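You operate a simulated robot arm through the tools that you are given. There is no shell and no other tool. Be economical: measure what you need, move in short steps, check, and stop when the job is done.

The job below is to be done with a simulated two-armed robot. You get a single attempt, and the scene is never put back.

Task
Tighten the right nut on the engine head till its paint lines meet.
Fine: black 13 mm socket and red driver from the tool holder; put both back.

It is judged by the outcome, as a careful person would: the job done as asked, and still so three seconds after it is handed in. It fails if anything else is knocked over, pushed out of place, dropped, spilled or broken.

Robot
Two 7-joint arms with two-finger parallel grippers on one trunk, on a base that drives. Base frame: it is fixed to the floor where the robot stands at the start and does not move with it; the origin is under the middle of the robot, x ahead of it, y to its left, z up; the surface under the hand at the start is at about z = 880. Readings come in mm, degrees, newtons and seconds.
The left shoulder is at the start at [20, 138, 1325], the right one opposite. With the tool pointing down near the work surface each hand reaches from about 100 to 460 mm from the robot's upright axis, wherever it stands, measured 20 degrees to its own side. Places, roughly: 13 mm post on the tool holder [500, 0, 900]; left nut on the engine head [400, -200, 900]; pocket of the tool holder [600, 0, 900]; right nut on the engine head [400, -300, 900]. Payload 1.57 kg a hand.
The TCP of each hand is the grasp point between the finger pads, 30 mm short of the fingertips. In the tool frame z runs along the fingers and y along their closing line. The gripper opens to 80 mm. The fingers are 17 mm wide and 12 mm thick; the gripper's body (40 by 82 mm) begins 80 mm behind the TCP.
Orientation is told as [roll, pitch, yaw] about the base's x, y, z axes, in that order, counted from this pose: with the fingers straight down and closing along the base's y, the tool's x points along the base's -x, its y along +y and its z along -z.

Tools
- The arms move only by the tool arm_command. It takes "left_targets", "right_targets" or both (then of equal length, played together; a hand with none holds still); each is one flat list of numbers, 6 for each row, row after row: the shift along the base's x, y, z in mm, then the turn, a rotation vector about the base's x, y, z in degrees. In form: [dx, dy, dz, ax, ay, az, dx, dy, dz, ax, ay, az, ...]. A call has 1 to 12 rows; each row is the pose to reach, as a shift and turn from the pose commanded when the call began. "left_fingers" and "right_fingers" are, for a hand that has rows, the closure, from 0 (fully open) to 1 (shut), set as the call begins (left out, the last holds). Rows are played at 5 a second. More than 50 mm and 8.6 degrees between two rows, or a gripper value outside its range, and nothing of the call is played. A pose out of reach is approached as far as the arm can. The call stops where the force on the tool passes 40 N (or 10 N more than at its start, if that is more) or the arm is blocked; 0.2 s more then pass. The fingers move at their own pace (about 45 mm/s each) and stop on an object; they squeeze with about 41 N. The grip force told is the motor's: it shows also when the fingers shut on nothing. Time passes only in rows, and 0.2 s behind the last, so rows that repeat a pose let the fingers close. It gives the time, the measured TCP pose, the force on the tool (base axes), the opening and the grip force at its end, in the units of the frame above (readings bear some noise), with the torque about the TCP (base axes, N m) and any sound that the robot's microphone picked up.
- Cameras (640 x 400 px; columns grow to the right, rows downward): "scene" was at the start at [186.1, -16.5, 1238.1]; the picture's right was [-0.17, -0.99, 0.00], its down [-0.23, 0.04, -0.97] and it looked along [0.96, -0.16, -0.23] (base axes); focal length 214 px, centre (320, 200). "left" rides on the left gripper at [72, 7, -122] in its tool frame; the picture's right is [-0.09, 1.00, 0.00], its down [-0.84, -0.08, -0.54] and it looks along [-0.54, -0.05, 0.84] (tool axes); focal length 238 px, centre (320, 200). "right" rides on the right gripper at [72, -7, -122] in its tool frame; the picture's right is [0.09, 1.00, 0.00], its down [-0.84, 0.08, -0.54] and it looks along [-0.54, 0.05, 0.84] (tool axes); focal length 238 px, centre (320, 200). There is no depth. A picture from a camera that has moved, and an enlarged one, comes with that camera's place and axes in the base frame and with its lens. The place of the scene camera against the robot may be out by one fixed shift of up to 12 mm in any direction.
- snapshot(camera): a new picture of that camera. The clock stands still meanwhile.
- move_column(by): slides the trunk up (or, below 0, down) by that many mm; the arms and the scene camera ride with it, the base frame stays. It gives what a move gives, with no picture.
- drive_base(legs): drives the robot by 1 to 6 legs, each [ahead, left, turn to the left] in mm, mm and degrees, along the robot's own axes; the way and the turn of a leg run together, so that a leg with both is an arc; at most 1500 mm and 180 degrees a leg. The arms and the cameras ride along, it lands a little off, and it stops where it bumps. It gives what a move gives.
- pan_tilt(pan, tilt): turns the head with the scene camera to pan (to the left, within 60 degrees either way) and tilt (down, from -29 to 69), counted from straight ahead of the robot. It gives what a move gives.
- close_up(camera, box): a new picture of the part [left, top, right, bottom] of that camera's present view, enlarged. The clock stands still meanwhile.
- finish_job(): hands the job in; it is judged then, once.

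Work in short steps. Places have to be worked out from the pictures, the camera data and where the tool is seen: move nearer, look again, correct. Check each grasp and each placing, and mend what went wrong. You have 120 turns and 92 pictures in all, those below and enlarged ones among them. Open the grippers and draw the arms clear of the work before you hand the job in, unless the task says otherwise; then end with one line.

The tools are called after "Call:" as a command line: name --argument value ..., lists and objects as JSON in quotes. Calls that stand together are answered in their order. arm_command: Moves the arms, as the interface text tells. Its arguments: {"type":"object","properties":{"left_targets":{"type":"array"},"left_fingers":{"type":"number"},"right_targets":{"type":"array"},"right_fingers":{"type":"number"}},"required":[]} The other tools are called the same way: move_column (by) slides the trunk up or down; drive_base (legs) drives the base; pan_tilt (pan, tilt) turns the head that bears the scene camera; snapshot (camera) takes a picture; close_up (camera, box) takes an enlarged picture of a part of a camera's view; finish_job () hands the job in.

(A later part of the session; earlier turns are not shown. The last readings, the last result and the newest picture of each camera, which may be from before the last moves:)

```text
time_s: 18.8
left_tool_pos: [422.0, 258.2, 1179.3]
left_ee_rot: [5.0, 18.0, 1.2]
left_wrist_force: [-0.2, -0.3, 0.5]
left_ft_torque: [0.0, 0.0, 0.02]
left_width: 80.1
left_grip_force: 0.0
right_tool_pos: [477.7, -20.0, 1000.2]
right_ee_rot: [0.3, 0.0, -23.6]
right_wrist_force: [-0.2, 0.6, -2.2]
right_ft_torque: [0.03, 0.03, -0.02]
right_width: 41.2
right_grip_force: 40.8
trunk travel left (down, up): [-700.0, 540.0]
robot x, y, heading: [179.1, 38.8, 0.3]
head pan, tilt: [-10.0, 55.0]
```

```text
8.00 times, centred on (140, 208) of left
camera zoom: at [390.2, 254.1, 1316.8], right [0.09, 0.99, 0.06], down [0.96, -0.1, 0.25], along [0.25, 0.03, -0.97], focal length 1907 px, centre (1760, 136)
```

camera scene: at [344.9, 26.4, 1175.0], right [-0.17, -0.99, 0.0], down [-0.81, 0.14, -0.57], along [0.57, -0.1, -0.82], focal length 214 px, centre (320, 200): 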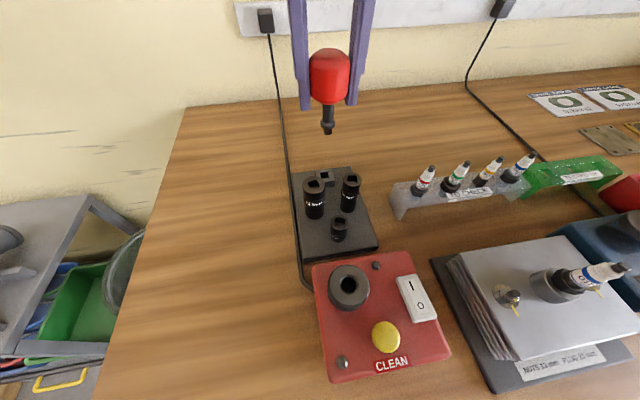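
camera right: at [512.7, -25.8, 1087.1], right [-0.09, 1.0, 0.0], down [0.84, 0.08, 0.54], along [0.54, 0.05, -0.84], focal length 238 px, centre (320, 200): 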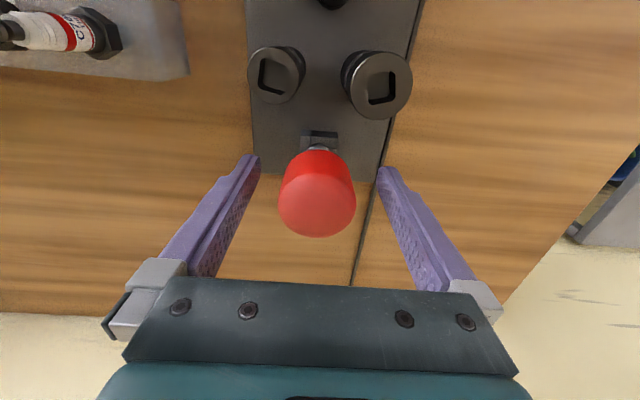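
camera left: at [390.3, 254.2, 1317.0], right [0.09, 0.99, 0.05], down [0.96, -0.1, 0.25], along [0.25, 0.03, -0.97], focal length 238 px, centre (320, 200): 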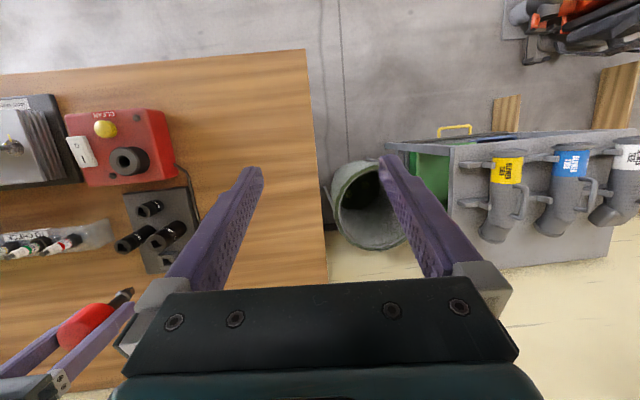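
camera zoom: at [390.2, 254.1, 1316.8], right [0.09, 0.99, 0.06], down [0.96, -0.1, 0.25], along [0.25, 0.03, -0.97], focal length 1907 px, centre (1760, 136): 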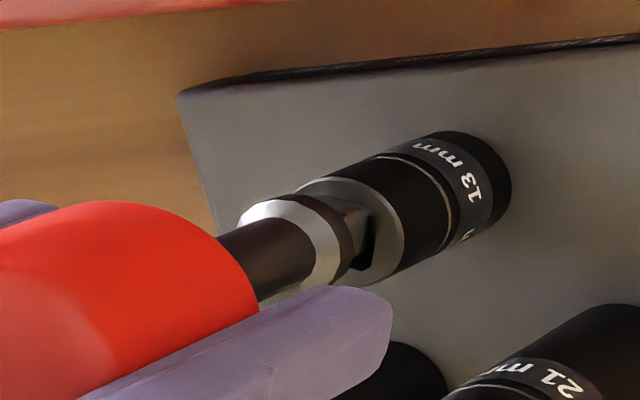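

The socket stayed, so it hadn't clicked. The side force said the driver was a bit too far in +x and +y, so I'll re-insert with this trimmed position and press harder.

Call:
arm_command --right_targets '[0, -0.3, -4, 0, 0, 0, 0, -0.3, -8, 0, 0, 0, 0, -0.3, -10, 0, 0, 0, 0, -0.3, -11, 0, 0, 0, 0, -0.3, -12, 0, 0, 0, 0, -0.3, -13, 0, 0, 0, 0, -0.3, -14, 0, 0, 0, 0, -0.3, -15, 0, 0, 0]'

Call:
close_up --camera "left" --box '[120, 193, 160, 223]'

```text
time_s: 20.5
left_tool_pos: [421.2, 258.7, 1179.0]
left_ee_rot: [5.1, 18.1, 1.1]
left_wrist_force: [-0.1, 0.3, 0.5]
left_ft_torque: [0.02, 0.04, 0.0]
left_width: 80.2
left_grip_force: 0.1
right_tool_pos: [479.0, -20.0, 988.3]
right_ee_rot: [0.6, 0.0, -23.7]
right_wrist_force: [-5.9, -2.5, 17.7]
right_ft_torque: [-0.24, 0.36, 0.0]
right_width: 41.0
right_grip_force: 41.0
trunk travel left (down, up): [-700.0, 540.0]
robot x, y, heading: [178.3, 37.1, 0.6]
head pan, tilt: [-10.0, 55.0]
stopped in row 8 (right hand): the force on the tool passed its limit at 44 N (the readings are from after the stop); the commanded pose is now the measured one
```

```text
13.33 times, centred on (140, 208) of left
camera zoom: at [390.0, 253.7, 1316.6], right [0.09, 0.99, 0.05], down [0.96, -0.11, 0.25], along [0.25, 0.03, -0.97], focal length 3178 px, centre (2720, 93)
```

zoom: 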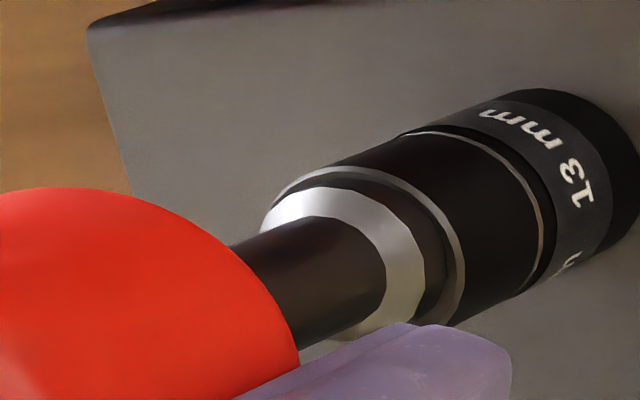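

I'll look from the scene camera at the seam between collar and socket.

Call:
close_up --camera "scene" --box '[326, 207, 350, 231]'

```text
16.00 times, centred on (338, 219) of scene
camera zoom: at [344.6, 25.8, 1175.0], right [-0.17, -0.99, 0.0], down [-0.81, 0.14, -0.57], along [0.57, -0.1, -0.82], focal length 3432 px, centre (32, -104)
```

zoom: 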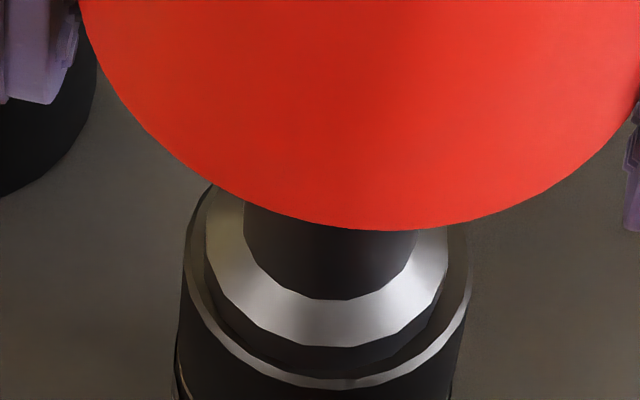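

The collar does look seated on the socket top. A side load may have pinned the socket to the post, so I'll null the forces first, keeping contact.

Call:
arm_command --right_targets '[-0.4, -0.2, 0.6, -0.5, 0, 0, -0.4, -0.2, 0.6, -0.5, 0, 0]'

```text
time_s: 21.1
left_tool_pos: [420.8, 260.4, 1178.4]
left_ee_rot: [5.0, 18.1, 1.2]
left_wrist_force: [-0.8, -0.1, -0.5]
left_ft_torque: [0.02, -0.02, 0.04]
left_width: 80.3
left_grip_force: 0.2
right_tool_pos: [478.7, -20.0, 988.7]
right_ee_rot: [0.1, -0.2, -23.7]
right_wrist_force: [-3.7, 1.3, 19.6]
right_ft_torque: [0.0, 0.25, 0.01]
right_width: 41.0
right_grip_force: 41.0
trunk travel left (down, up): [-700.0, 540.0]
robot x, y, heading: [180.7, 38.1, 0.1]
head pan, tilt: [-10.0, 55.0]
```

Call:
arm_command --right_targets '[-0.5, 0.1, 0.8, 0, 0.2, 0, -0.5, 0.1, 0.8, 0, 0.2, 0]'

```text
time_s: 21.7
left_tool_pos: [421.7, 259.5, 1179.6]
left_ee_rot: [5.1, 18.0, 1.3]
left_wrist_force: [0.9, -0.4, -1.0]
left_ft_torque: [-0.02, -0.03, 0.01]
left_width: 80.1
left_grip_force: 0.0
right_tool_pos: [479.6, -19.8, 988.0]
right_ee_rot: [0.0, 0.0, -23.7]
right_wrist_force: [3.0, 1.6, 5.0]
right_ft_torque: [0.09, -0.18, -0.01]
right_width: 40.8
right_grip_force: 40.6
trunk travel left (down, up): [-700.0, 540.0]
robot x, y, heading: [180.0, 38.9, -0.0]
head pan, tilt: [-10.0, 55.0]
```

The side force now changes sign, so the axis is nearly centred. I'll press straight down again from here to seat the detent.

Call:
arm_command --right_targets '[0.2, -0.1, -1, 0, 0, 0, 0.2, -0.1, -2, 0, 0, 0, 0.2, -0.1, -2.5, 0, 0, 0, 0.2, -0.1, -3, 0, 0, 0, 0.2, -0.1, -3.5, 0, 0, 0]'

```text
time_s: 22.8
left_tool_pos: [421.0, 257.9, 1178.0]
left_ee_rot: [5.0, 18.0, 1.1]
left_wrist_force: [-0.4, 0.2, 0.4]
left_ft_torque: [-0.03, 0.01, 0.01]
left_width: 80.0
left_grip_force: 0.1
right_tool_pos: [479.2, -20.2, 988.5]
right_ee_rot: [0.2, -0.2, -23.6]
right_wrist_force: [-3.1, -2.3, 16.0]
right_ft_torque: [-0.18, 0.19, -0.05]
right_width: 41.1
right_grip_force: 41.0
trunk travel left (down, up): [-700.0, 540.0]
robot x, y, heading: [177.6, 36.4, 0.0]
head pan, tilt: [-10.0, 55.0]
stopped in row 5 (right hand): the force on the tool passed its limit at 42 N (the readings are from after the stop); the commanded pose is now the measured one
```

Call:
arm_command --right_targets '[-0.2, 0, 1.5, 0, 0, 0, -0.2, 0, 1.5, 0, 0, 0, -0.2, 0, 3, 0, 0, 0, -0.2, 0, 5, 0, 0, 0, -0.2, 0, 7, 0, 0, 0]'

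Call:
close_up --camera "left" --box '[115, 188, 165, 228]'

```text
time_s: 24.0
left_tool_pos: [422.4, 258.6, 1178.5]
left_ee_rot: [5.1, 18.2, 1.2]
left_wrist_force: [0.1, 0.1, 0.1]
left_ft_torque: [-0.02, 0.03, -0.01]
left_width: 80.1
left_grip_force: 0.1
right_tool_pos: [477.3, -18.5, 996.1]
right_ee_rot: [0.0, 0.1, -23.7]
right_wrist_force: [-0.1, 0.8, -2.0]
right_ft_torque: [-0.01, 0.01, 0.0]
right_width: 41.2
right_grip_force: 40.8
trunk travel left (down, up): [-700.0, 540.0]
robot x, y, heading: [180.0, 38.7, 0.2]
head pan, tilt: [-10.0, 55.0]
```

```text
10.00 times, centred on (140, 208) of left
camera zoom: at [389.9, 254.1, 1316.8], right [0.09, 0.99, 0.06], down [0.96, -0.11, 0.25], along [0.25, 0.03, -0.97], focal length 2384 px, centre (2120, 120)
```

zoom: 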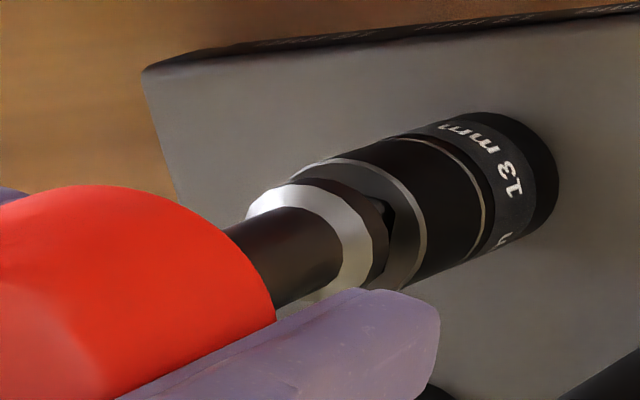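

The driver slides in and out freely, so the socket isn't retained on it. I'll carry the socket with the left hand onto the nut and then insert the driver from above. First I'll raise the driver clear.

Call:
arm_command --right_targets '[0, 0, 20, 0, 0, 0, 0, 0, 60, 0, 0, 0, 0, 0, 105, 0, 0, 0, 0, 0, 150, 0, 0, 0]'

Call:
drive_base --legs '[[0, -140, 0]]'

Call:
snapshot --camera "scene"

Call:
snapshot --camera "left"

```text
time_s: 25.0
left_tool_pos: [420.0, 258.8, 1178.3]
left_ee_rot: [5.1, 17.9, 1.2]
left_wrist_force: [-0.6, 0.4, -0.1]
left_ft_torque: [0.03, 0.0, 0.01]
left_width: 80.0
left_grip_force: 0.0
right_tool_pos: [477.2, -18.9, 1145.1]
right_ee_rot: [0.0, 0.0, -23.7]
right_wrist_force: [0.2, -0.1, -1.2]
right_ft_torque: [0.0, -0.01, 0.03]
right_width: 41.2
right_grip_force: 40.7
trunk travel left (down, up): [-700.0, 540.0]
robot x, y, heading: [176.1, 33.2, 0.2]
head pan, tilt: [-10.0, 55.0]
```

```text
time_s: 26.4
left_tool_pos: [421.4, 123.7, 1178.3]
left_ee_rot: [5.1, 18.1, 1.3]
left_wrist_force: [-0.4, -0.5, -0.3]
left_ft_torque: [-0.02, -0.01, 0.06]
left_width: 80.0
left_grip_force: 0.0
right_tool_pos: [476.0, -156.2, 1144.0]
right_ee_rot: [0.0, 0.0, -23.6]
right_wrist_force: [0.0, 0.8, -1.6]
right_ft_torque: [0.01, 0.0, 0.01]
right_width: 41.2
right_grip_force: 41.4
trunk travel left (down, up): [-700.0, 540.0]
robot x, y, heading: [179.6, -97.3, 0.1]
head pan, tilt: [-10.0, 55.0]
```

```text
49 pictures are left
camera scene: at [344.9, -109.8, 1175.0], right [-0.17, -0.99, 0.0], down [-0.81, 0.14, -0.57], along [0.57, -0.1, -0.82], focal length 214 px, centre (320, 200)
```

scene: 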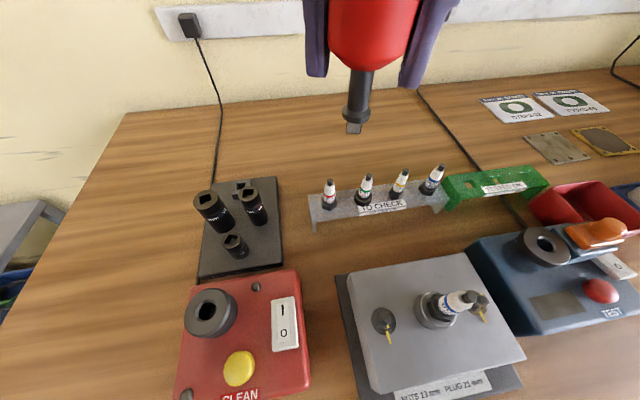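

```text
48 pictures are left
camera left: at [390.4, 118.0, 1316.8], right [0.09, 0.99, 0.06], down [0.96, -0.11, 0.25], along [0.25, 0.03, -0.97], focal length 238 px, centre (320, 200)
```

left: 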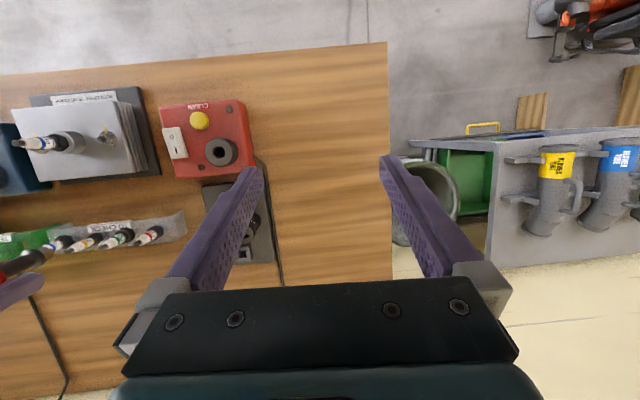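

The base landed well. I'll move the driver hand aside and bring the left hand, levelled, above the 13 mm socket near (479, -20).

Call:
arm_command --left_targets '[10, -24, -13, -0.8, -3, -0.2, 20, -48, -26, -1.7, -6, -0.4, 29, -72, -39, -2.5, -9, -0.6, 39, -96, -52, -3.4, -12, -0.8, 49, -120, -65, -4.2, -15, -1, 58, -144, -78, -5, -18, -1.2, 58, -144, -78, -5, -18, -1.2]' --right_targets '[0, -30, 0, 0, 0, 0, 0, -60, 0, 0, 0, 0, 0, -90, 0, 0, 0, 0, 0, -120, 0, 0, 0, 0, 0, -140, 0, 0, 0, 0, 0, -140, 0, 0, 0, 0, 0, -140, 0, 0, 0, 0]' --left_fingers 0

Call:
snapshot --camera "left"

```text
time_s: 27.9
left_tool_pos: [479.7, -22.0, 1103.3]
left_ee_rot: [0.0, 0.0, -0.8]
left_wrist_force: [-0.1, -0.2, -1.1]
left_ft_torque: [0.02, -0.03, -0.01]
left_width: 80.0
left_grip_force: 0.1
right_tool_pos: [476.8, -297.0, 1143.6]
right_ee_rot: [0.0, 0.0, -23.6]
right_wrist_force: [-0.7, 0.0, -1.4]
right_ft_torque: [-0.03, 0.05, -0.04]
right_width: 41.1
right_grip_force: 40.7
trunk travel left (down, up): [-700.0, 540.0]
robot x, y, heading: [179.0, -98.3, 0.3]
head pan, tilt: [-10.0, 55.0]
```

```text
47 pictures are left
camera left: at [408.7, -14.5, 1224.7], right [0.11, 0.99, 0.0], down [0.84, -0.09, 0.54], along [0.54, -0.06, -0.84], focal length 238 px, centre (320, 200)
```

left: 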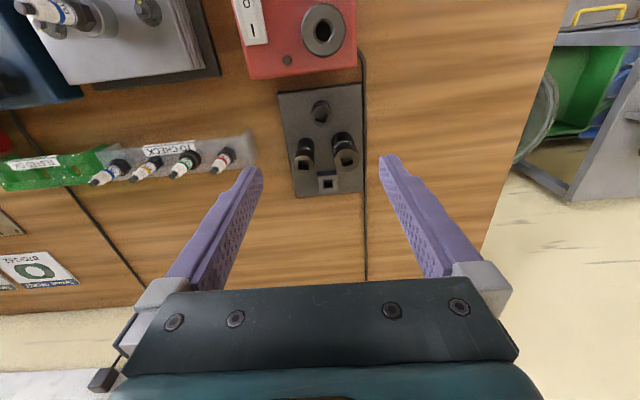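

I'll lower to z of about 1005 and check the position.

Call:
arm_command --left_targets '[0, 2, -45, 0, 0, 0.8, 0, 2, -90, 0, 0, 0.8, 0, 2, -98, 0, 0, 0.8, 0, 2, -98, 0, 0, 0.8]'

Call:
close_up --camera "left" --box '[240, 90, 400, 190]'

Call:
close_up --camera "scene" --box '[170, 150, 310, 290]'

```text
time_s: 28.9
left_tool_pos: [482.8, -17.4, 1003.7]
left_ee_rot: [0.0, 0.0, 0.0]
left_wrist_force: [-0.6, -0.1, -0.5]
left_ft_torque: [0.02, -0.01, 0.02]
left_width: 79.8
left_grip_force: 0.0
right_tool_pos: [477.7, -296.8, 1143.2]
right_ee_rot: [0.0, -0.1, -23.6]
right_wrist_force: [-0.1, -0.3, -1.0]
right_ft_torque: [0.01, 0.02, -0.01]
right_width: 41.0
right_grip_force: 41.0
trunk travel left (down, up): [-700.0, 540.0]
robot x, y, heading: [182.4, -97.3, 0.2]
head pan, tilt: [-10.0, 55.0]
```

```text
4.00 times, centred on (320, 140) of left
camera zoom: at [409.3, -11.4, 1125.4], right [0.09, 1.0, 0.0], down [0.84, -0.08, 0.54], along [0.54, -0.05, -0.84], focal length 953 px, centre (320, 440)
```

zoom: 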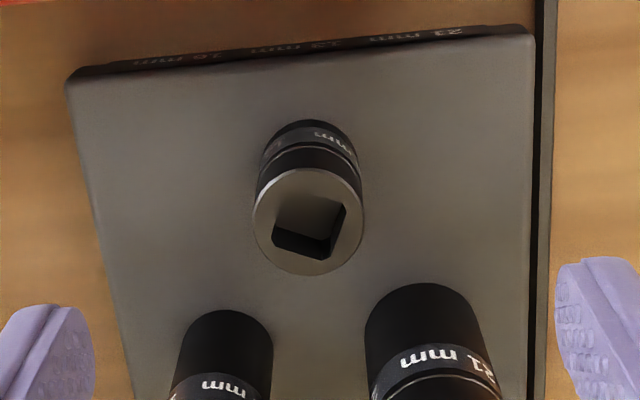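

```text
2.86 times, centred on (240, 220) of scene
camera zoom: at [344.9, -109.8, 1175.0], right [-0.17, -0.99, 0.0], down [-0.81, 0.14, -0.57], along [0.57, -0.1, -0.82], focal length 613 px, centre (549, 143)
```

zoom: 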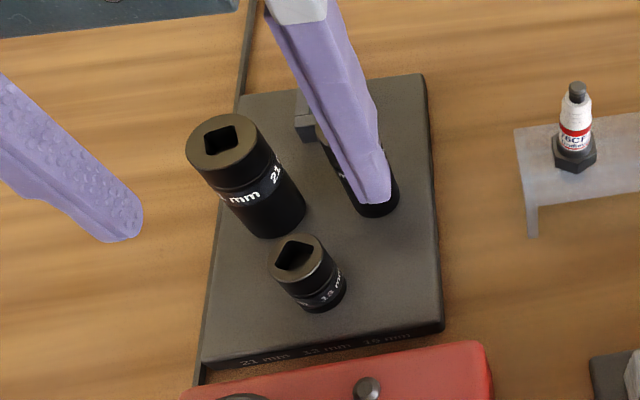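

The socket is at about (478.3, -20.2). I'll descend around it to z of about 932 and close on it.

Call:
arm_command --left_targets '[-3, -1.8, -24, 0, 0, 0, -3, -1.8, -48, 0, 0, 0, -3, -1.8, -72, 0, 0, 0, -3, -1.8, -72, 0, 0, 0]'

Call:
close_up --camera "left" --box '[220, 100, 420, 250]'

```text
time_s: 29.9
left_tool_pos: [476.9, -18.4, 931.7]
left_ee_rot: [-0.1, 0.0, -0.1]
left_wrist_force: [-0.2, 0.3, -0.2]
left_ft_torque: [-0.03, 0.01, -0.01]
left_width: 80.0
left_grip_force: 0.0
right_tool_pos: [476.3, -296.3, 1144.0]
right_ee_rot: [0.1, 0.0, -23.7]
right_wrist_force: [-0.1, 0.1, -2.1]
right_ft_torque: [0.0, -0.03, -0.03]
right_width: 41.0
right_grip_force: 40.7
trunk travel left (down, up): [-700.0, 540.0]
robot x, y, heading: [177.5, -97.3, 0.2]
head pan, tilt: [-10.0, 55.0]
```

```text
2.67 times, centred on (320, 175) of left
camera zoom: at [404.0, -12.4, 1053.2], right [0.09, 1.0, 0.0], down [0.84, -0.08, 0.54], along [0.54, -0.05, -0.84], focal length 636 px, centre (320, 267)
```

zoom: 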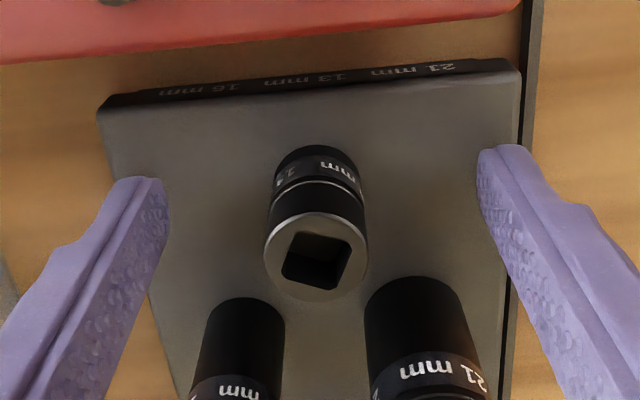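

The socket is centred between the fingers, so I'll close.

Call:
arm_command --left_targets '[1, 0, 0, 0, 0, 0, 1, 0, 0, 0, 0, 0, 1, 0, 0, 0, 0, 0, 1, 0, 0, 0, 0, 0, 1, 0, 0, 0, 0, 0]' --left_fingers 1

```text
time_s: 31.1
left_tool_pos: [478.2, -19.5, 930.8]
left_ee_rot: [-0.1, 0.1, -0.1]
left_wrist_force: [0.1, -1.8, 0.2]
left_ft_torque: [-0.04, -0.01, 0.02]
left_width: 22.6
left_grip_force: 29.0
right_tool_pos: [476.7, -295.8, 1144.1]
right_ee_rot: [0.0, 0.0, -23.6]
right_wrist_force: [0.0, 0.6, -2.0]
right_ft_torque: [-0.02, 0.03, 0.0]
right_width: 41.2
right_grip_force: 41.2
trunk travel left (down, up): [-700.0, 540.0]
robot x, y, heading: [181.3, -95.4, 0.3]
head pan, tilt: [-10.0, 55.0]
```

The grip is 22.6 mm. I'll lift straight up and check that the socket comes off.

Call:
arm_command --left_targets '[0, 0, 3, 0, 0, 0, 0, 0, 10, 0, 0, 0, 0, 0, 30, 0, 0, 0, 0, 0, 70, 0, 0, 0, 0, 0, 110, 0, 0, 0]'

Call:
close_up --camera "left" --box '[220, 100, 420, 250]'

Call:
snapshot --camera "scene"

```text
time_s: 32.4
left_tool_pos: [478.2, -23.3, 1041.0]
left_ee_rot: [0.0, 0.2, 0.0]
left_wrist_force: [0.1, -0.4, -0.9]
left_ft_torque: [0.0, -0.02, -0.02]
left_width: 22.4
left_grip_force: 35.0
right_tool_pos: [476.1, -295.5, 1144.4]
right_ee_rot: [-0.1, 0.0, -23.6]
right_wrist_force: [-0.2, 0.3, -1.6]
right_ft_torque: [-0.01, 0.03, 0.0]
right_width: 41.2
right_grip_force: 40.9
trunk travel left (down, up): [-700.0, 540.0]
robot x, y, heading: [179.6, -95.6, 0.4]
head pan, tilt: [-10.0, 55.0]
```

```text
2.67 times, centred on (320, 175) of left
camera zoom: at [405.6, -16.6, 1163.0], right [0.09, 1.0, 0.0], down [0.84, -0.08, 0.54], along [0.54, -0.05, -0.84], focal length 636 px, centre (320, 267)
```

zoom: 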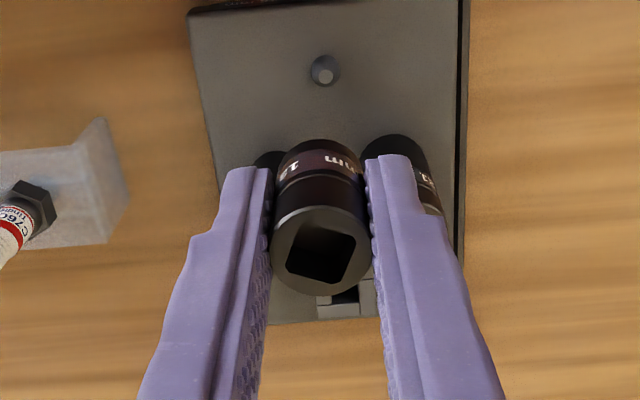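

```text
42 pictures are left
camera scene: at [344.9, -109.8, 1175.0], right [-0.17, -0.99, 0.0], down [-0.81, 0.14, -0.57], along [0.57, -0.1, -0.82], focal length 214 px, centre (320, 200)
```

scene: 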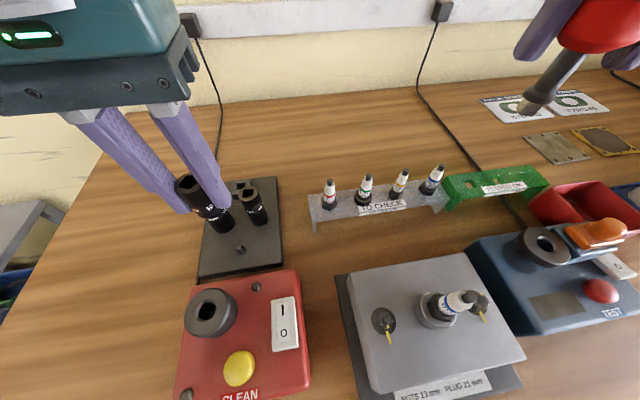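

The socket is held and clear, and the post is a plain peg. I'll zoom on the right nut for its position and hex orientation.

Call:
close_up --camera "scene" --box '[420, 270, 520, 340]'

Call:
close_up --camera "scene" --box '[465, 287, 495, 325]'

```text
5.71 times, centred on (470, 305) of scene
camera zoom: at [344.9, -109.8, 1175.0], right [-0.17, -0.99, 0.0], down [-0.81, 0.14, -0.57], along [0.57, -0.1, -0.82], focal length 1226 px, centre (-537, -400)
```

zoom: 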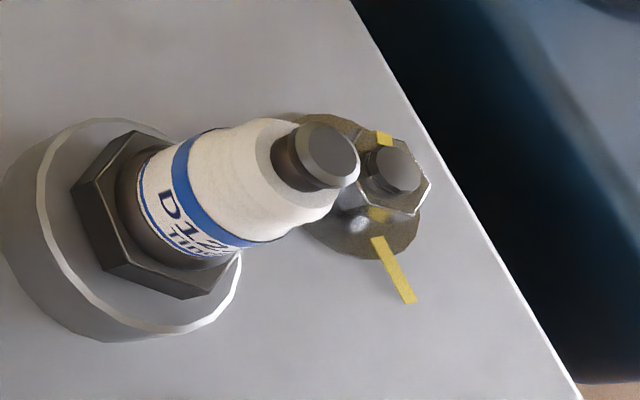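

```text
10.53 times, centred on (480, 306) of scene
camera zoom: at [344.9, -109.8, 1175.0], right [-0.17, -0.99, 0.0], down [-0.81, 0.14, -0.57], along [0.57, -0.1, -0.82], focal length 2258 px, centre (-1364, -916)
```

zoom: 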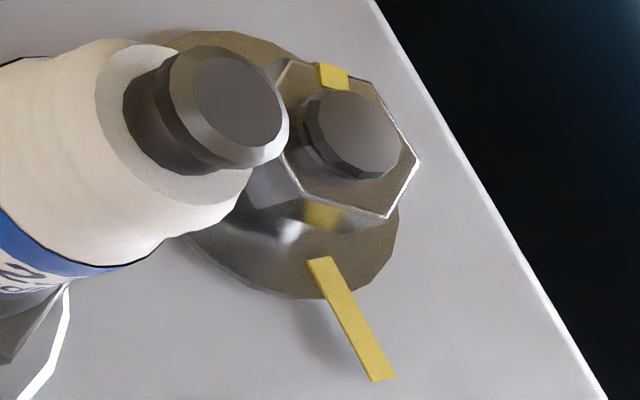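

The nut is near (357, -281) with its mark at azimuth of about -27° and the plate line at about 177°, so it needs roughly 156° clockwise, perhaps plus whole turns. I'll move the driver hand right, out of the way, and carry the socket over the nut at a safe height above the plug.

Call:
arm_command --right_targets '[-15, -38, 0, 0, 0, 0, -30, -76, 0, 0, 0, 0, -45, -114, 0, 0, 0, 0, -60, -152, 0, 0, 0, 0, -70, -190, 0, 0, 0, 0, -70, -190, 0, 0, 0, 0]' --left_targets '[0, 0, 15, 0, 0, 0, 0, 0, 30, 0, 0, 0, 0, 0, 45, 0, 0, 0, -10, -20, 52, 0, 0, 0, -25, -60, 52, 0, 0, 0, -40, -90, 52, 0, 0, 0]'

Call:
arm_command --left_targets '[-20, -42, 0, 0, 0, 0, -40, -84, 0, 0, 0, 0, -60, -126, 0, 0, 0, 0, -81, -171, 0, 0, 0, 0, -81, -171, 0, 0, 0, 0]'

Call:
snapshot --camera "scene"

Call:
snapshot --camera "left"

```text
time_s: 33.6
left_tool_pos: [454.0, -82.7, 1094.2]
left_ee_rot: [0.1, -0.2, 0.3]
left_wrist_force: [2.7, -1.7, 6.0]
left_ft_torque: [0.12, 0.99, 0.07]
left_width: 22.6
left_grip_force: 35.0
right_tool_pos: [408.1, -489.4, 1145.6]
right_ee_rot: [0.0, 0.0, -23.8]
right_wrist_force: [-0.4, -0.2, -1.4]
right_ft_torque: [0.01, 0.0, 0.01]
right_width: 41.1
right_grip_force: 41.2
trunk travel left (down, up): [-700.0, 540.0]
robot x, y, heading: [178.9, -96.4, 0.3]
head pan, tilt: [-10.0, 55.0]
stopped in row 6 (left hand): the force on the tool passed its limit at 51 N (the readings are from after the stop); the commanded pose is now the measured one
```

```text
time_s: 34.0
left_tool_pos: [450.8, -93.8, 1096.6]
left_ee_rot: [0.2, -0.7, 0.9]
left_wrist_force: [4.1, -1.4, 8.2]
left_ft_torque: [0.06, 1.34, 0.15]
left_width: 22.4
left_grip_force: 34.8
right_tool_pos: [407.7, -487.6, 1143.9]
right_ee_rot: [0.0, 0.1, -23.8]
right_wrist_force: [0.2, -0.6, -2.5]
right_ft_torque: [0.0, 0.0, -0.04]
right_width: 41.2
right_grip_force: 40.9
trunk travel left (down, up): [-700.0, 540.0]
robot x, y, heading: [183.1, -98.2, 0.2]
head pan, tilt: [-10.0, 55.0]
stopped in row 1 (left hand): the force on the tool passed its limit at 61 N (the readings are from after the stop); the commanded pose is now the measured one
```

```text
39 pictures are left
camera scene: at [344.0, -109.4, 1173.9], right [-0.17, -0.99, 0.0], down [-0.82, 0.14, -0.56], along [0.55, -0.1, -0.83], focal length 214 px, centre (320, 200)
```

scene: 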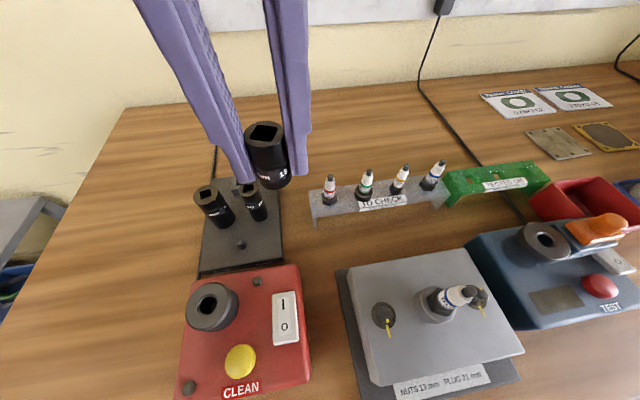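

```text
38 pictures are left
camera left: at [377.3, -89.2, 1216.5], right [0.08, 1.0, 0.0], down [0.83, -0.07, 0.55], along [0.55, -0.04, -0.83], focal length 238 px, centre (320, 200)
```

left: 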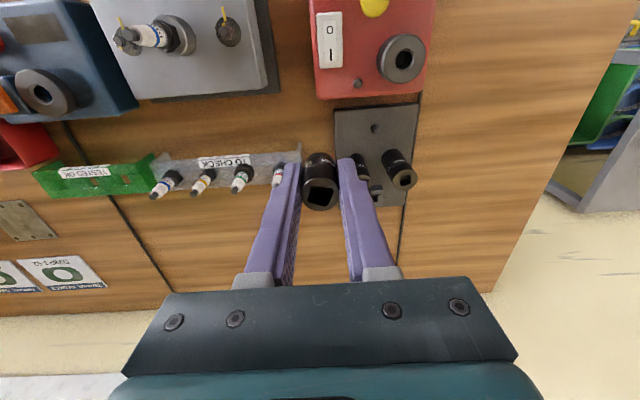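

The left hand bumped the robot's own head/camera, so this cross-body path is bad. I'll back it off forward and left, then drive the whole robot right so the nut lies on the left arm's own side.

Call:
arm_command --left_targets '[15, 12, 0, 0, 0, 0, 30, 30, 0, -0.2, 0.7, -0.9, 35, 60, 0, -0.2, 0.7, -0.9, 35, 90, 0, -0.2, 0.7, -0.9]'

Call:
drive_base --legs '[[0, -270, 0]]'

Call:
snapshot --camera "scene"

Call:
snapshot --camera "left"

```text
time_s: 35.0
left_tool_pos: [486.5, -2.2, 1096.8]
left_ee_rot: [0.0, 0.1, -0.1]
left_wrist_force: [-0.5, 0.5, -0.6]
left_ft_torque: [0.04, 0.0, -0.01]
left_width: 22.4
left_grip_force: 35.1
right_tool_pos: [408.1, -487.5, 1144.8]
right_ee_rot: [0.0, 0.0, -23.8]
right_wrist_force: [0.5, 0.5, -2.2]
right_ft_torque: [0.02, 0.02, 0.0]
right_width: 41.2
right_grip_force: 40.7
trunk travel left (down, up): [-700.0, 540.0]
robot x, y, heading: [184.0, -95.6, 0.2]
head pan, tilt: [-10.0, 55.0]
```

```text
time_s: 36.9
left_tool_pos: [489.3, -272.8, 1095.3]
left_ee_rot: [-0.1, -0.1, 0.2]
left_wrist_force: [0.4, -0.5, -0.5]
left_ft_torque: [0.02, -0.02, 0.02]
left_width: 22.4
left_grip_force: 35.1
right_tool_pos: [410.0, -759.5, 1145.0]
right_ee_rot: [0.0, -0.1, -23.6]
right_wrist_force: [-1.4, -0.7, -1.4]
right_ft_torque: [0.01, 0.01, 0.07]
right_width: 40.9
right_grip_force: 41.2
trunk travel left (down, up): [-700.0, 540.0]
robot x, y, heading: [181.2, -370.7, 0.3]
head pan, tilt: [-10.0, 55.0]
```

```text
37 pictures are left
camera scene: at [346.2, -380.2, 1175.0], right [-0.17, -0.99, 0.0], down [-0.81, 0.14, -0.57], along [0.57, -0.1, -0.82], focal length 214 px, centre (320, 200)
```

scene: 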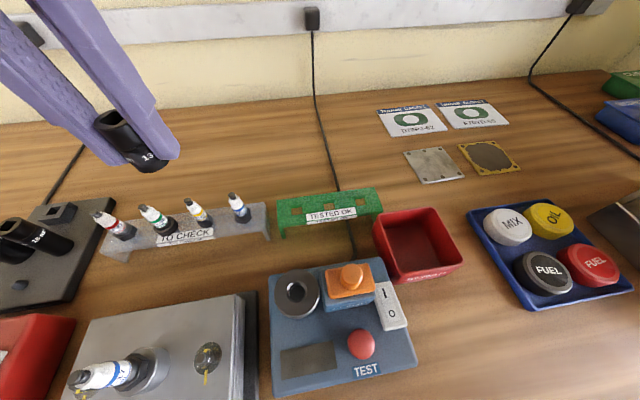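

```text
36 pictures are left
camera left: at [416.6, -266.6, 1217.7], right [0.09, 1.0, 0.0], down [0.84, -0.07, 0.54], along [0.54, -0.05, -0.84], focal length 238 px, centre (320, 200)
```

left: 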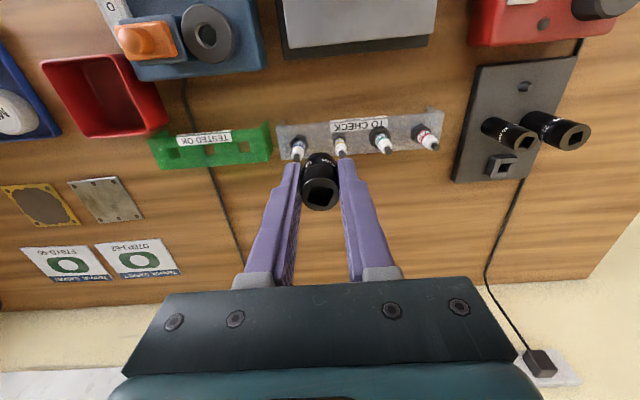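

The nut is visible now. I'll drive 60 mm further right for head clearance, then zoom on the nut.

Call:
drive_base --legs '[[0, -60, 0]]'

Call:
pan_tilt --pan 25 --tilt 60

Call:
snapshot --camera "scene"

```text
time_s: 37.8
left_tool_pos: [488.9, -333.1, 1095.5]
left_ee_rot: [0.0, -0.1, 0.2]
left_wrist_force: [-0.1, 0.3, -0.7]
left_ft_torque: [0.01, 0.02, 0.02]
left_width: 22.4
left_grip_force: 34.9
right_tool_pos: [411.7, -819.6, 1144.2]
right_ee_rot: [0.1, 0.0, -23.6]
right_wrist_force: [0.0, 1.2, -1.3]
right_ft_torque: [0.04, 0.0, -0.01]
right_width: 40.8
right_grip_force: 41.0
trunk travel left (down, up): [-700.0, 540.0]
robot x, y, heading: [180.6, -432.4, 0.3]
head pan, tilt: [-10.0, 55.0]
```

```text
time_s: 38.9
left_tool_pos: [489.7, -332.8, 1096.5]
left_ee_rot: [0.0, -0.1, 0.2]
left_wrist_force: [0.0, -0.4, -0.1]
left_ft_torque: [0.01, -0.03, 0.0]
left_width: 22.5
left_grip_force: 35.0
right_tool_pos: [410.8, -819.5, 1144.4]
right_ee_rot: [0.0, 0.0, -23.6]
right_wrist_force: [-0.3, 0.1, -1.7]
right_ft_torque: [0.0, 0.0, 0.0]
right_width: 41.0
right_grip_force: 41.1
trunk travel left (down, up): [-700.0, 540.0]
robot x, y, heading: [181.9, -426.9, 0.5]
head pan, tilt: [25.0, 60.0]
```

```text
35 pictures are left
camera scene: at [335.8, -399.8, 1169.0], right [0.43, -0.9, 0.0], down [-0.78, -0.37, -0.5], along [0.45, 0.21, -0.87], focal length 214 px, centre (320, 200)
```

scene: 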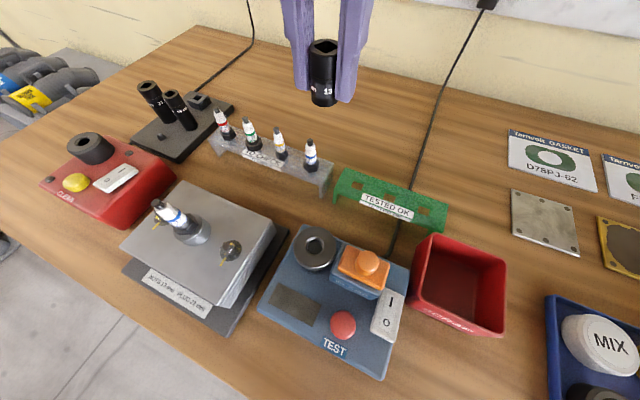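

Call:
close_up --camera "scene" --box '[213, 234, 249, 262]'

```text
14.29 times, centred on (231, 248) of scene
camera zoom: at [335.8, -399.8, 1169.0], right [0.43, -0.9, 0.0], down [-0.78, -0.37, -0.5], along [0.45, 0.21, -0.87], focal length 3064 px, centre (1591, -486)
```

zoom: 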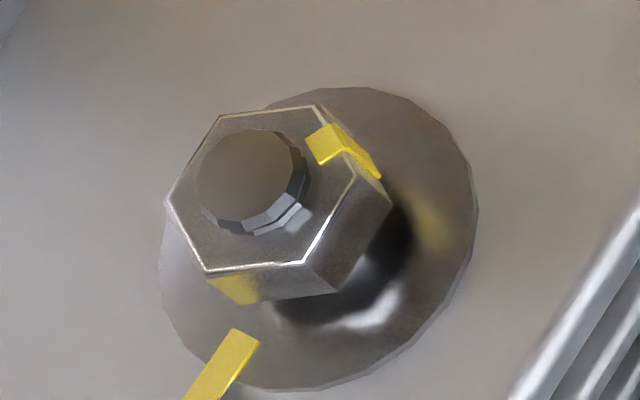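

The right nut reads (358, -275, top at about 954), its mark at about -28°, the plate line at about 180°, and it stands about 4 mm above the washer, so it needs several turns. I'll bring the socket above it and lower to hover.

Call:
arm_command --left_targets '[-44, 19, 0, 0, 0, 0, -88, 38, 0, 0, 0, 0, -131.5, 58, 0, 0, 0, 0, -131.5, 58, -40, 0, 0, 0, -131.5, 58, -75, 0, 0, 0, -131.5, 58, -75, 0, 0, 0]'

Call:
close_up --camera "scene" --box '[190, 190, 280, 270]'

Call:
close_up --camera "left" --box '[240, 80, 400, 200]'

```text
time_s: 40.2
left_tool_pos: [361.0, -274.9, 1019.1]
left_ee_rot: [0.2, 0.1, 0.3]
left_wrist_force: [0.4, 0.8, -0.1]
left_ft_torque: [-0.01, 0.02, 0.0]
left_width: 22.6
left_grip_force: 35.6
left hand out of reach, approached as far as the arm can: row 3, 4
right_tool_pos: [411.9, -818.0, 1145.1]
right_ee_rot: [0.0, 0.0, -23.6]
right_wrist_force: [-0.1, -0.4, -2.2]
right_ft_torque: [0.0, 0.02, 0.0]
right_width: 41.1
right_grip_force: 40.7
trunk travel left (down, up): [-700.0, 540.0]
robot x, y, heading: [181.3, -427.9, 0.4]
head pan, tilt: [25.0, 60.0]
```

```text
5.00 times, centred on (235, 230) of scene
camera zoom: at [335.7, -399.7, 1169.0], right [0.43, -0.9, 0.0], down [-0.78, -0.37, -0.5], along [0.45, 0.21, -0.87], focal length 1072 px, centre (745, 50)
```

zoom: 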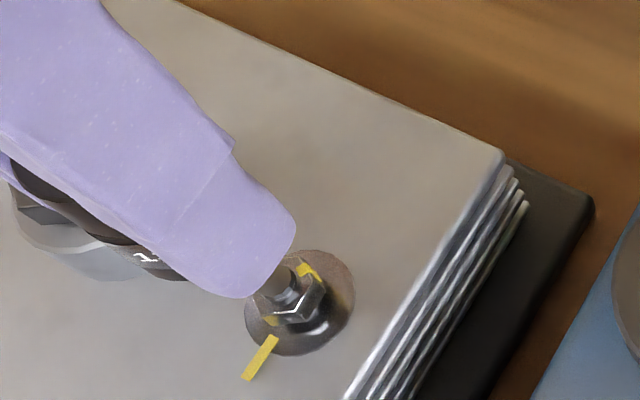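

```text
3.33 times, centred on (320, 140) of left
camera zoom: at [289.0, -269.4, 1141.6], right [0.09, 1.0, 0.0], down [0.84, -0.07, 0.54], along [0.54, -0.05, -0.84], focal length 794 px, centre (320, 400)
```

zoom: 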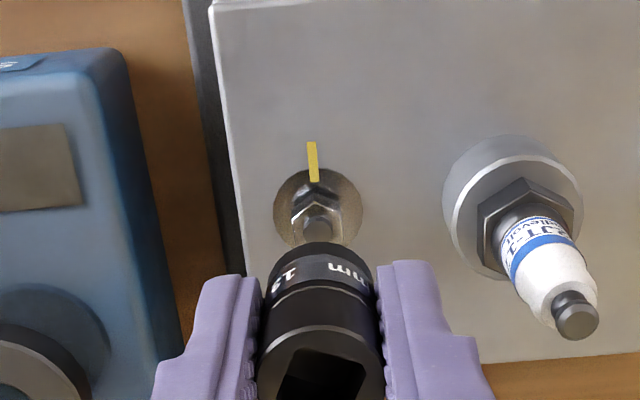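

The nut axis relative to the hand is about (-4, 0). The arm is near its inner limit, so I'll drive the base back 60 mm and extend the arm by the same.

Call:
drive_base --legs '[[-60, 0, 0]]'

Call:
arm_command --left_targets '[28, 0, 0, 0, 0, 0, 56, 0, 0, -0.2, 0, -0.3, 56, 0, 0, -0.2, 0, -0.3]'

Call:
close_up --camera "left" --box '[240, 80, 400, 200]'

```text
time_s: 41.2
left_tool_pos: [301.5, -275.2, 1020.1]
left_ee_rot: [0.1, 0.1, 0.2]
left_wrist_force: [0.1, -0.1, -0.2]
left_ft_torque: [-0.01, -0.01, -0.01]
left_width: 22.5
left_grip_force: 35.1
right_tool_pos: [352.8, -819.6, 1143.4]
right_ee_rot: [0.1, 0.0, -23.5]
right_wrist_force: [0.1, 0.3, -2.0]
right_ft_torque: [0.01, -0.03, -0.01]
right_width: 41.2
right_grip_force: 41.4
trunk travel left (down, up): [-700.0, 540.0]
robot x, y, heading: [117.1, -426.6, 0.5]
head pan, tilt: [25.0, 60.0]
```

```text
time_s: 42.0
left_tool_pos: [357.6, -276.2, 1017.1]
left_ee_rot: [-0.3, 0.1, 0.0]
left_wrist_force: [0.0, -0.6, -0.4]
left_ft_torque: [0.02, 0.0, -0.01]
left_width: 22.9
left_grip_force: 35.3
right_tool_pos: [353.6, -819.0, 1143.3]
right_ee_rot: [0.0, -0.1, -23.5]
right_wrist_force: [-0.7, -0.2, -1.7]
right_ft_torque: [0.02, 0.01, 0.0]
right_width: 40.9
right_grip_force: 41.4
trunk travel left (down, up): [-700.0, 540.0]
robot x, y, heading: [118.9, -432.3, 0.7]
head pan, tilt: [25.0, 60.0]
```

```text
3.33 times, centred on (320, 140) of left
camera zoom: at [286.0, -268.9, 1140.0], right [0.09, 1.0, 0.0], down [0.84, -0.08, 0.54], along [0.54, -0.05, -0.84], focal length 794 px, centre (320, 400)
```

zoom: 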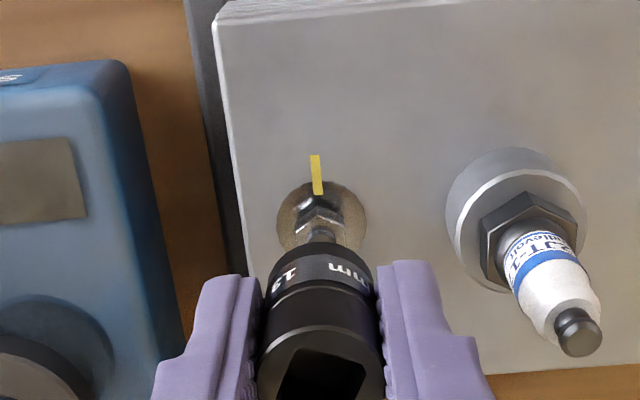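

The nut is centred at (357.4, -275). I'll trim and lower to 9 mm above the expected engagement, then check from the scene camera.

Call:
arm_command --left_targets '[-1.8, 0.7, -8, 0, 0, 0, -1.8, 0.7, -16, 0, 0, 0, -1.8, 0.7, -16, 0, 0, 0]'

Call:
pan_tilt --pan 45 --tilt 55

Call:
snapshot --camera "scene"

```text
time_s: 42.8
left_tool_pos: [356.6, -274.5, 1003.1]
left_ee_rot: [-0.3, 0.2, 0.0]
left_wrist_force: [0.0, 0.3, -1.3]
left_ft_torque: [-0.01, -0.04, -0.01]
left_width: 22.4
left_grip_force: 34.9
right_tool_pos: [351.7, -818.4, 1143.4]
right_ee_rot: [0.1, 0.0, -23.5]
right_wrist_force: [0.5, -0.6, -1.3]
right_ft_torque: [0.01, -0.01, -0.02]
right_width: 41.0
right_grip_force: 40.8
trunk travel left (down, up): [-700.0, 540.0]
robot x, y, heading: [120.8, -429.3, 0.5]
head pan, tilt: [25.0, 60.0]
```

```text
time_s: 43.6
left_tool_pos: [356.2, -274.0, 1003.6]
left_ee_rot: [-0.2, 0.2, 0.0]
left_wrist_force: [0.5, -0.4, -1.4]
left_ft_torque: [0.01, 0.0, -0.01]
left_width: 22.6
left_grip_force: 35.4
right_tool_pos: [352.7, -819.7, 1144.4]
right_ee_rot: [-0.1, 0.1, -23.4]
right_wrist_force: [-1.0, -0.5, -1.3]
right_ft_torque: [0.03, 0.04, 0.02]
right_width: 41.2
right_grip_force: 40.9
trunk travel left (down, up): [-700.0, 540.0]
robot x, y, heading: [120.2, -430.6, 0.4]
head pan, tilt: [45.0, 55.0]
```

```text
30 pictures are left
camera scene: at [266.8, -377.2, 1175.0], right [0.71, -0.7, 0.0], down [-0.57, -0.58, -0.57], along [0.4, 0.41, -0.82], focal length 214 px, centre (320, 200)
```

scene: 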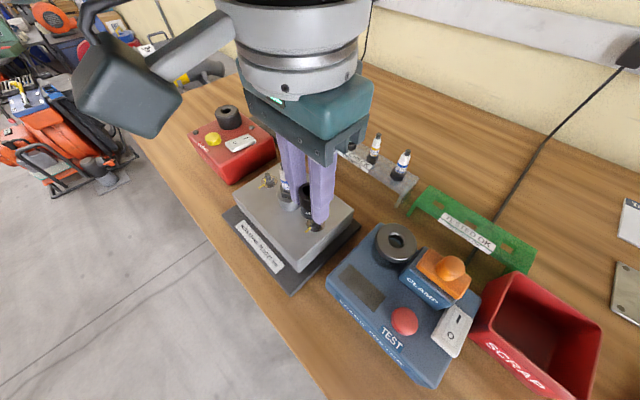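

Call:
close_up --camera "scene" --box '[290, 195, 338, 240]'

```text
8.89 times, centred on (314, 218) of scene
camera zoom: at [266.8, -377.2, 1175.0], right [0.71, -0.7, 0.0], down [-0.57, -0.58, -0.57], along [0.4, 0.41, -0.82], focal length 1906 px, centre (373, 44)
```

zoom: 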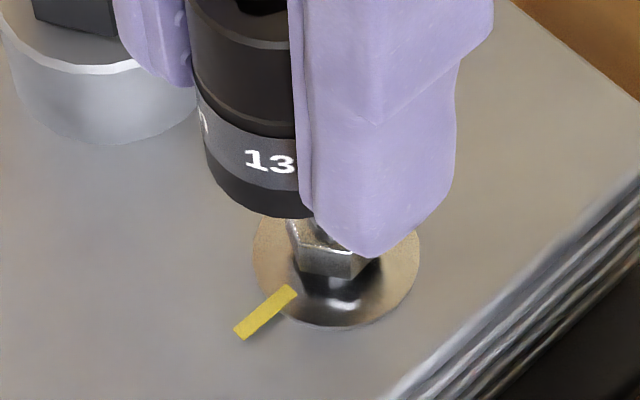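

The scene view suggests the socket is several mm short in x (the washer may be lower than assumed). I'll shift the hand 30 mm back and take a second left view for a stereo fix.

Call:
arm_command --left_targets '[-15, 0, 8, 0, 0, 0, -30, 0, 15, 0, 0, 0, -30, 0, 15, 0.2, -0.2, 0]'

Call:
close_up --camera "left" --box '[270, 90, 370, 165]'

```text
time_s: 44.5
left_tool_pos: [325.9, -274.3, 1019.5]
left_ee_rot: [0.0, -0.2, 0.1]
left_wrist_force: [0.0, 0.1, -1.2]
left_ft_torque: [0.01, 0.03, -0.02]
left_width: 22.6
left_grip_force: 35.1
right_tool_pos: [352.5, -817.7, 1144.7]
right_ee_rot: [0.1, 0.1, -23.5]
right_wrist_force: [0.0, 0.1, -1.9]
right_ft_torque: [0.02, 0.0, 0.02]
right_width: 40.9
right_grip_force: 40.9
trunk travel left (down, up): [-700.0, 540.0]
robot x, y, heading: [123.8, -429.1, 0.3]
head pan, tilt: [45.0, 55.0]
```

```text
5.33 times, centred on (320, 128) of left
camera zoom: at [253.0, -268.6, 1140.0], right [0.09, 1.0, 0.0], down [0.84, -0.08, 0.54], along [0.54, -0.05, -0.84], focal length 1271 px, centre (320, 587)
```

zoom: 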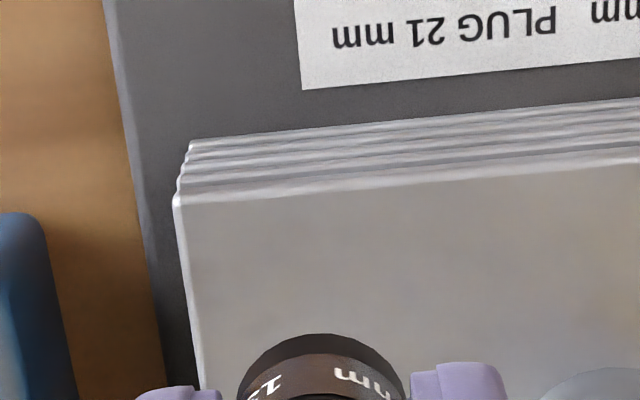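

That hid the nut behind the socket. I'll go forward instead, where the nut is in plain view, for the stereo fix.

Call:
arm_command --left_targets '[30, 0, 0, 0, 0, 0, 65, 0, 0, 0, 0, 0, 65, 0, 0, 0, 0, 0]'

Call:
close_up --camera "left" --box '[270, 70, 370, 145]'

```text
time_s: 45.2
left_tool_pos: [394.0, -274.7, 1022.3]
left_ee_rot: [0.0, -0.1, 0.0]
left_wrist_force: [0.0, -0.6, -1.0]
left_ft_torque: [-0.01, -0.02, -0.04]
left_width: 22.6
left_grip_force: 35.0
right_tool_pos: [353.0, -818.8, 1143.7]
right_ee_rot: [0.1, 0.0, -23.5]
right_wrist_force: [0.3, -0.5, -1.5]
right_ft_torque: [-0.02, -0.01, -0.01]
right_width: 40.8
right_grip_force: 40.8
trunk travel left (down, up): [-700.0, 540.0]
robot x, y, heading: [122.3, -431.2, 0.3]
head pan, tilt: [45.0, 55.0]
```

```text
5.33 times, centred on (320, 108) of left
camera zoom: at [321.2, -268.0, 1144.5], right [0.09, 1.0, 0.0], down [0.84, -0.08, 0.54], along [0.54, -0.05, -0.84], focal length 1271 px, centre (320, 693)
```

zoom: 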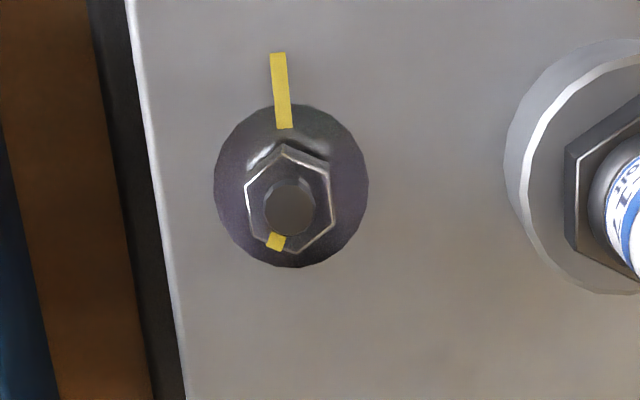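

Stereo puts the washer at (361.7, -275.7, 934), with the nut top at about 947. I'll move the socket over that axis and check once more from the scene camera.

Call:
arm_command --left_targets '[-16, -0.7, 0, 0, 0, 0, -32.8, -0.7, 0, 0, 0, 0, -32.8, -0.7, -18, 0, 0, 0, -32.8, -0.7, -24, 0, 0, 0, -32.8, -0.7, -24, 0, 0, 0]'

Call:
close_up --camera "scene" --box '[290, 195, 338, 240]'

```text
time_s: 46.5
left_tool_pos: [359.0, -275.0, 995.8]
left_ee_rot: [0.1, -0.1, 0.0]
left_wrist_force: [1.0, -0.5, -1.8]
left_ft_torque: [0.0, -0.01, -0.03]
left_width: 22.5
left_grip_force: 35.2
right_tool_pos: [353.0, -818.8, 1144.1]
right_ee_rot: [0.0, -0.1, -23.6]
right_wrist_force: [-0.4, 0.5, -1.3]
right_ft_torque: [0.01, 0.02, 0.0]
right_width: 41.2
right_grip_force: 40.9
trunk travel left (down, up): [-700.0, 540.0]
robot x, y, heading: [122.1, -426.1, 0.5]
head pan, tilt: [45.0, 55.0]
```

```text
8.89 times, centred on (314, 218) of scene
camera zoom: at [266.7, -377.1, 1175.0], right [0.71, -0.7, 0.0], down [-0.57, -0.58, -0.57], along [0.4, 0.41, -0.82], focal length 1906 px, centre (373, 44)
```

zoom: 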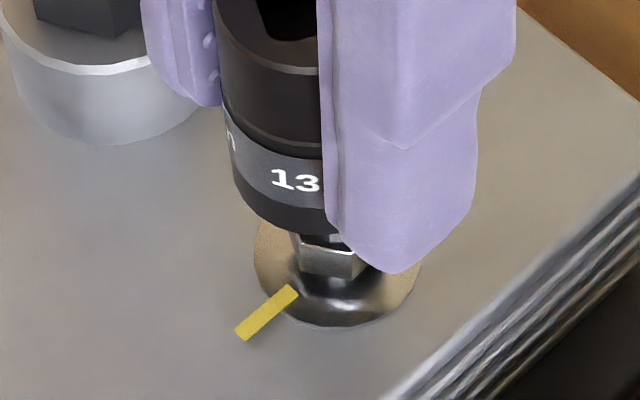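

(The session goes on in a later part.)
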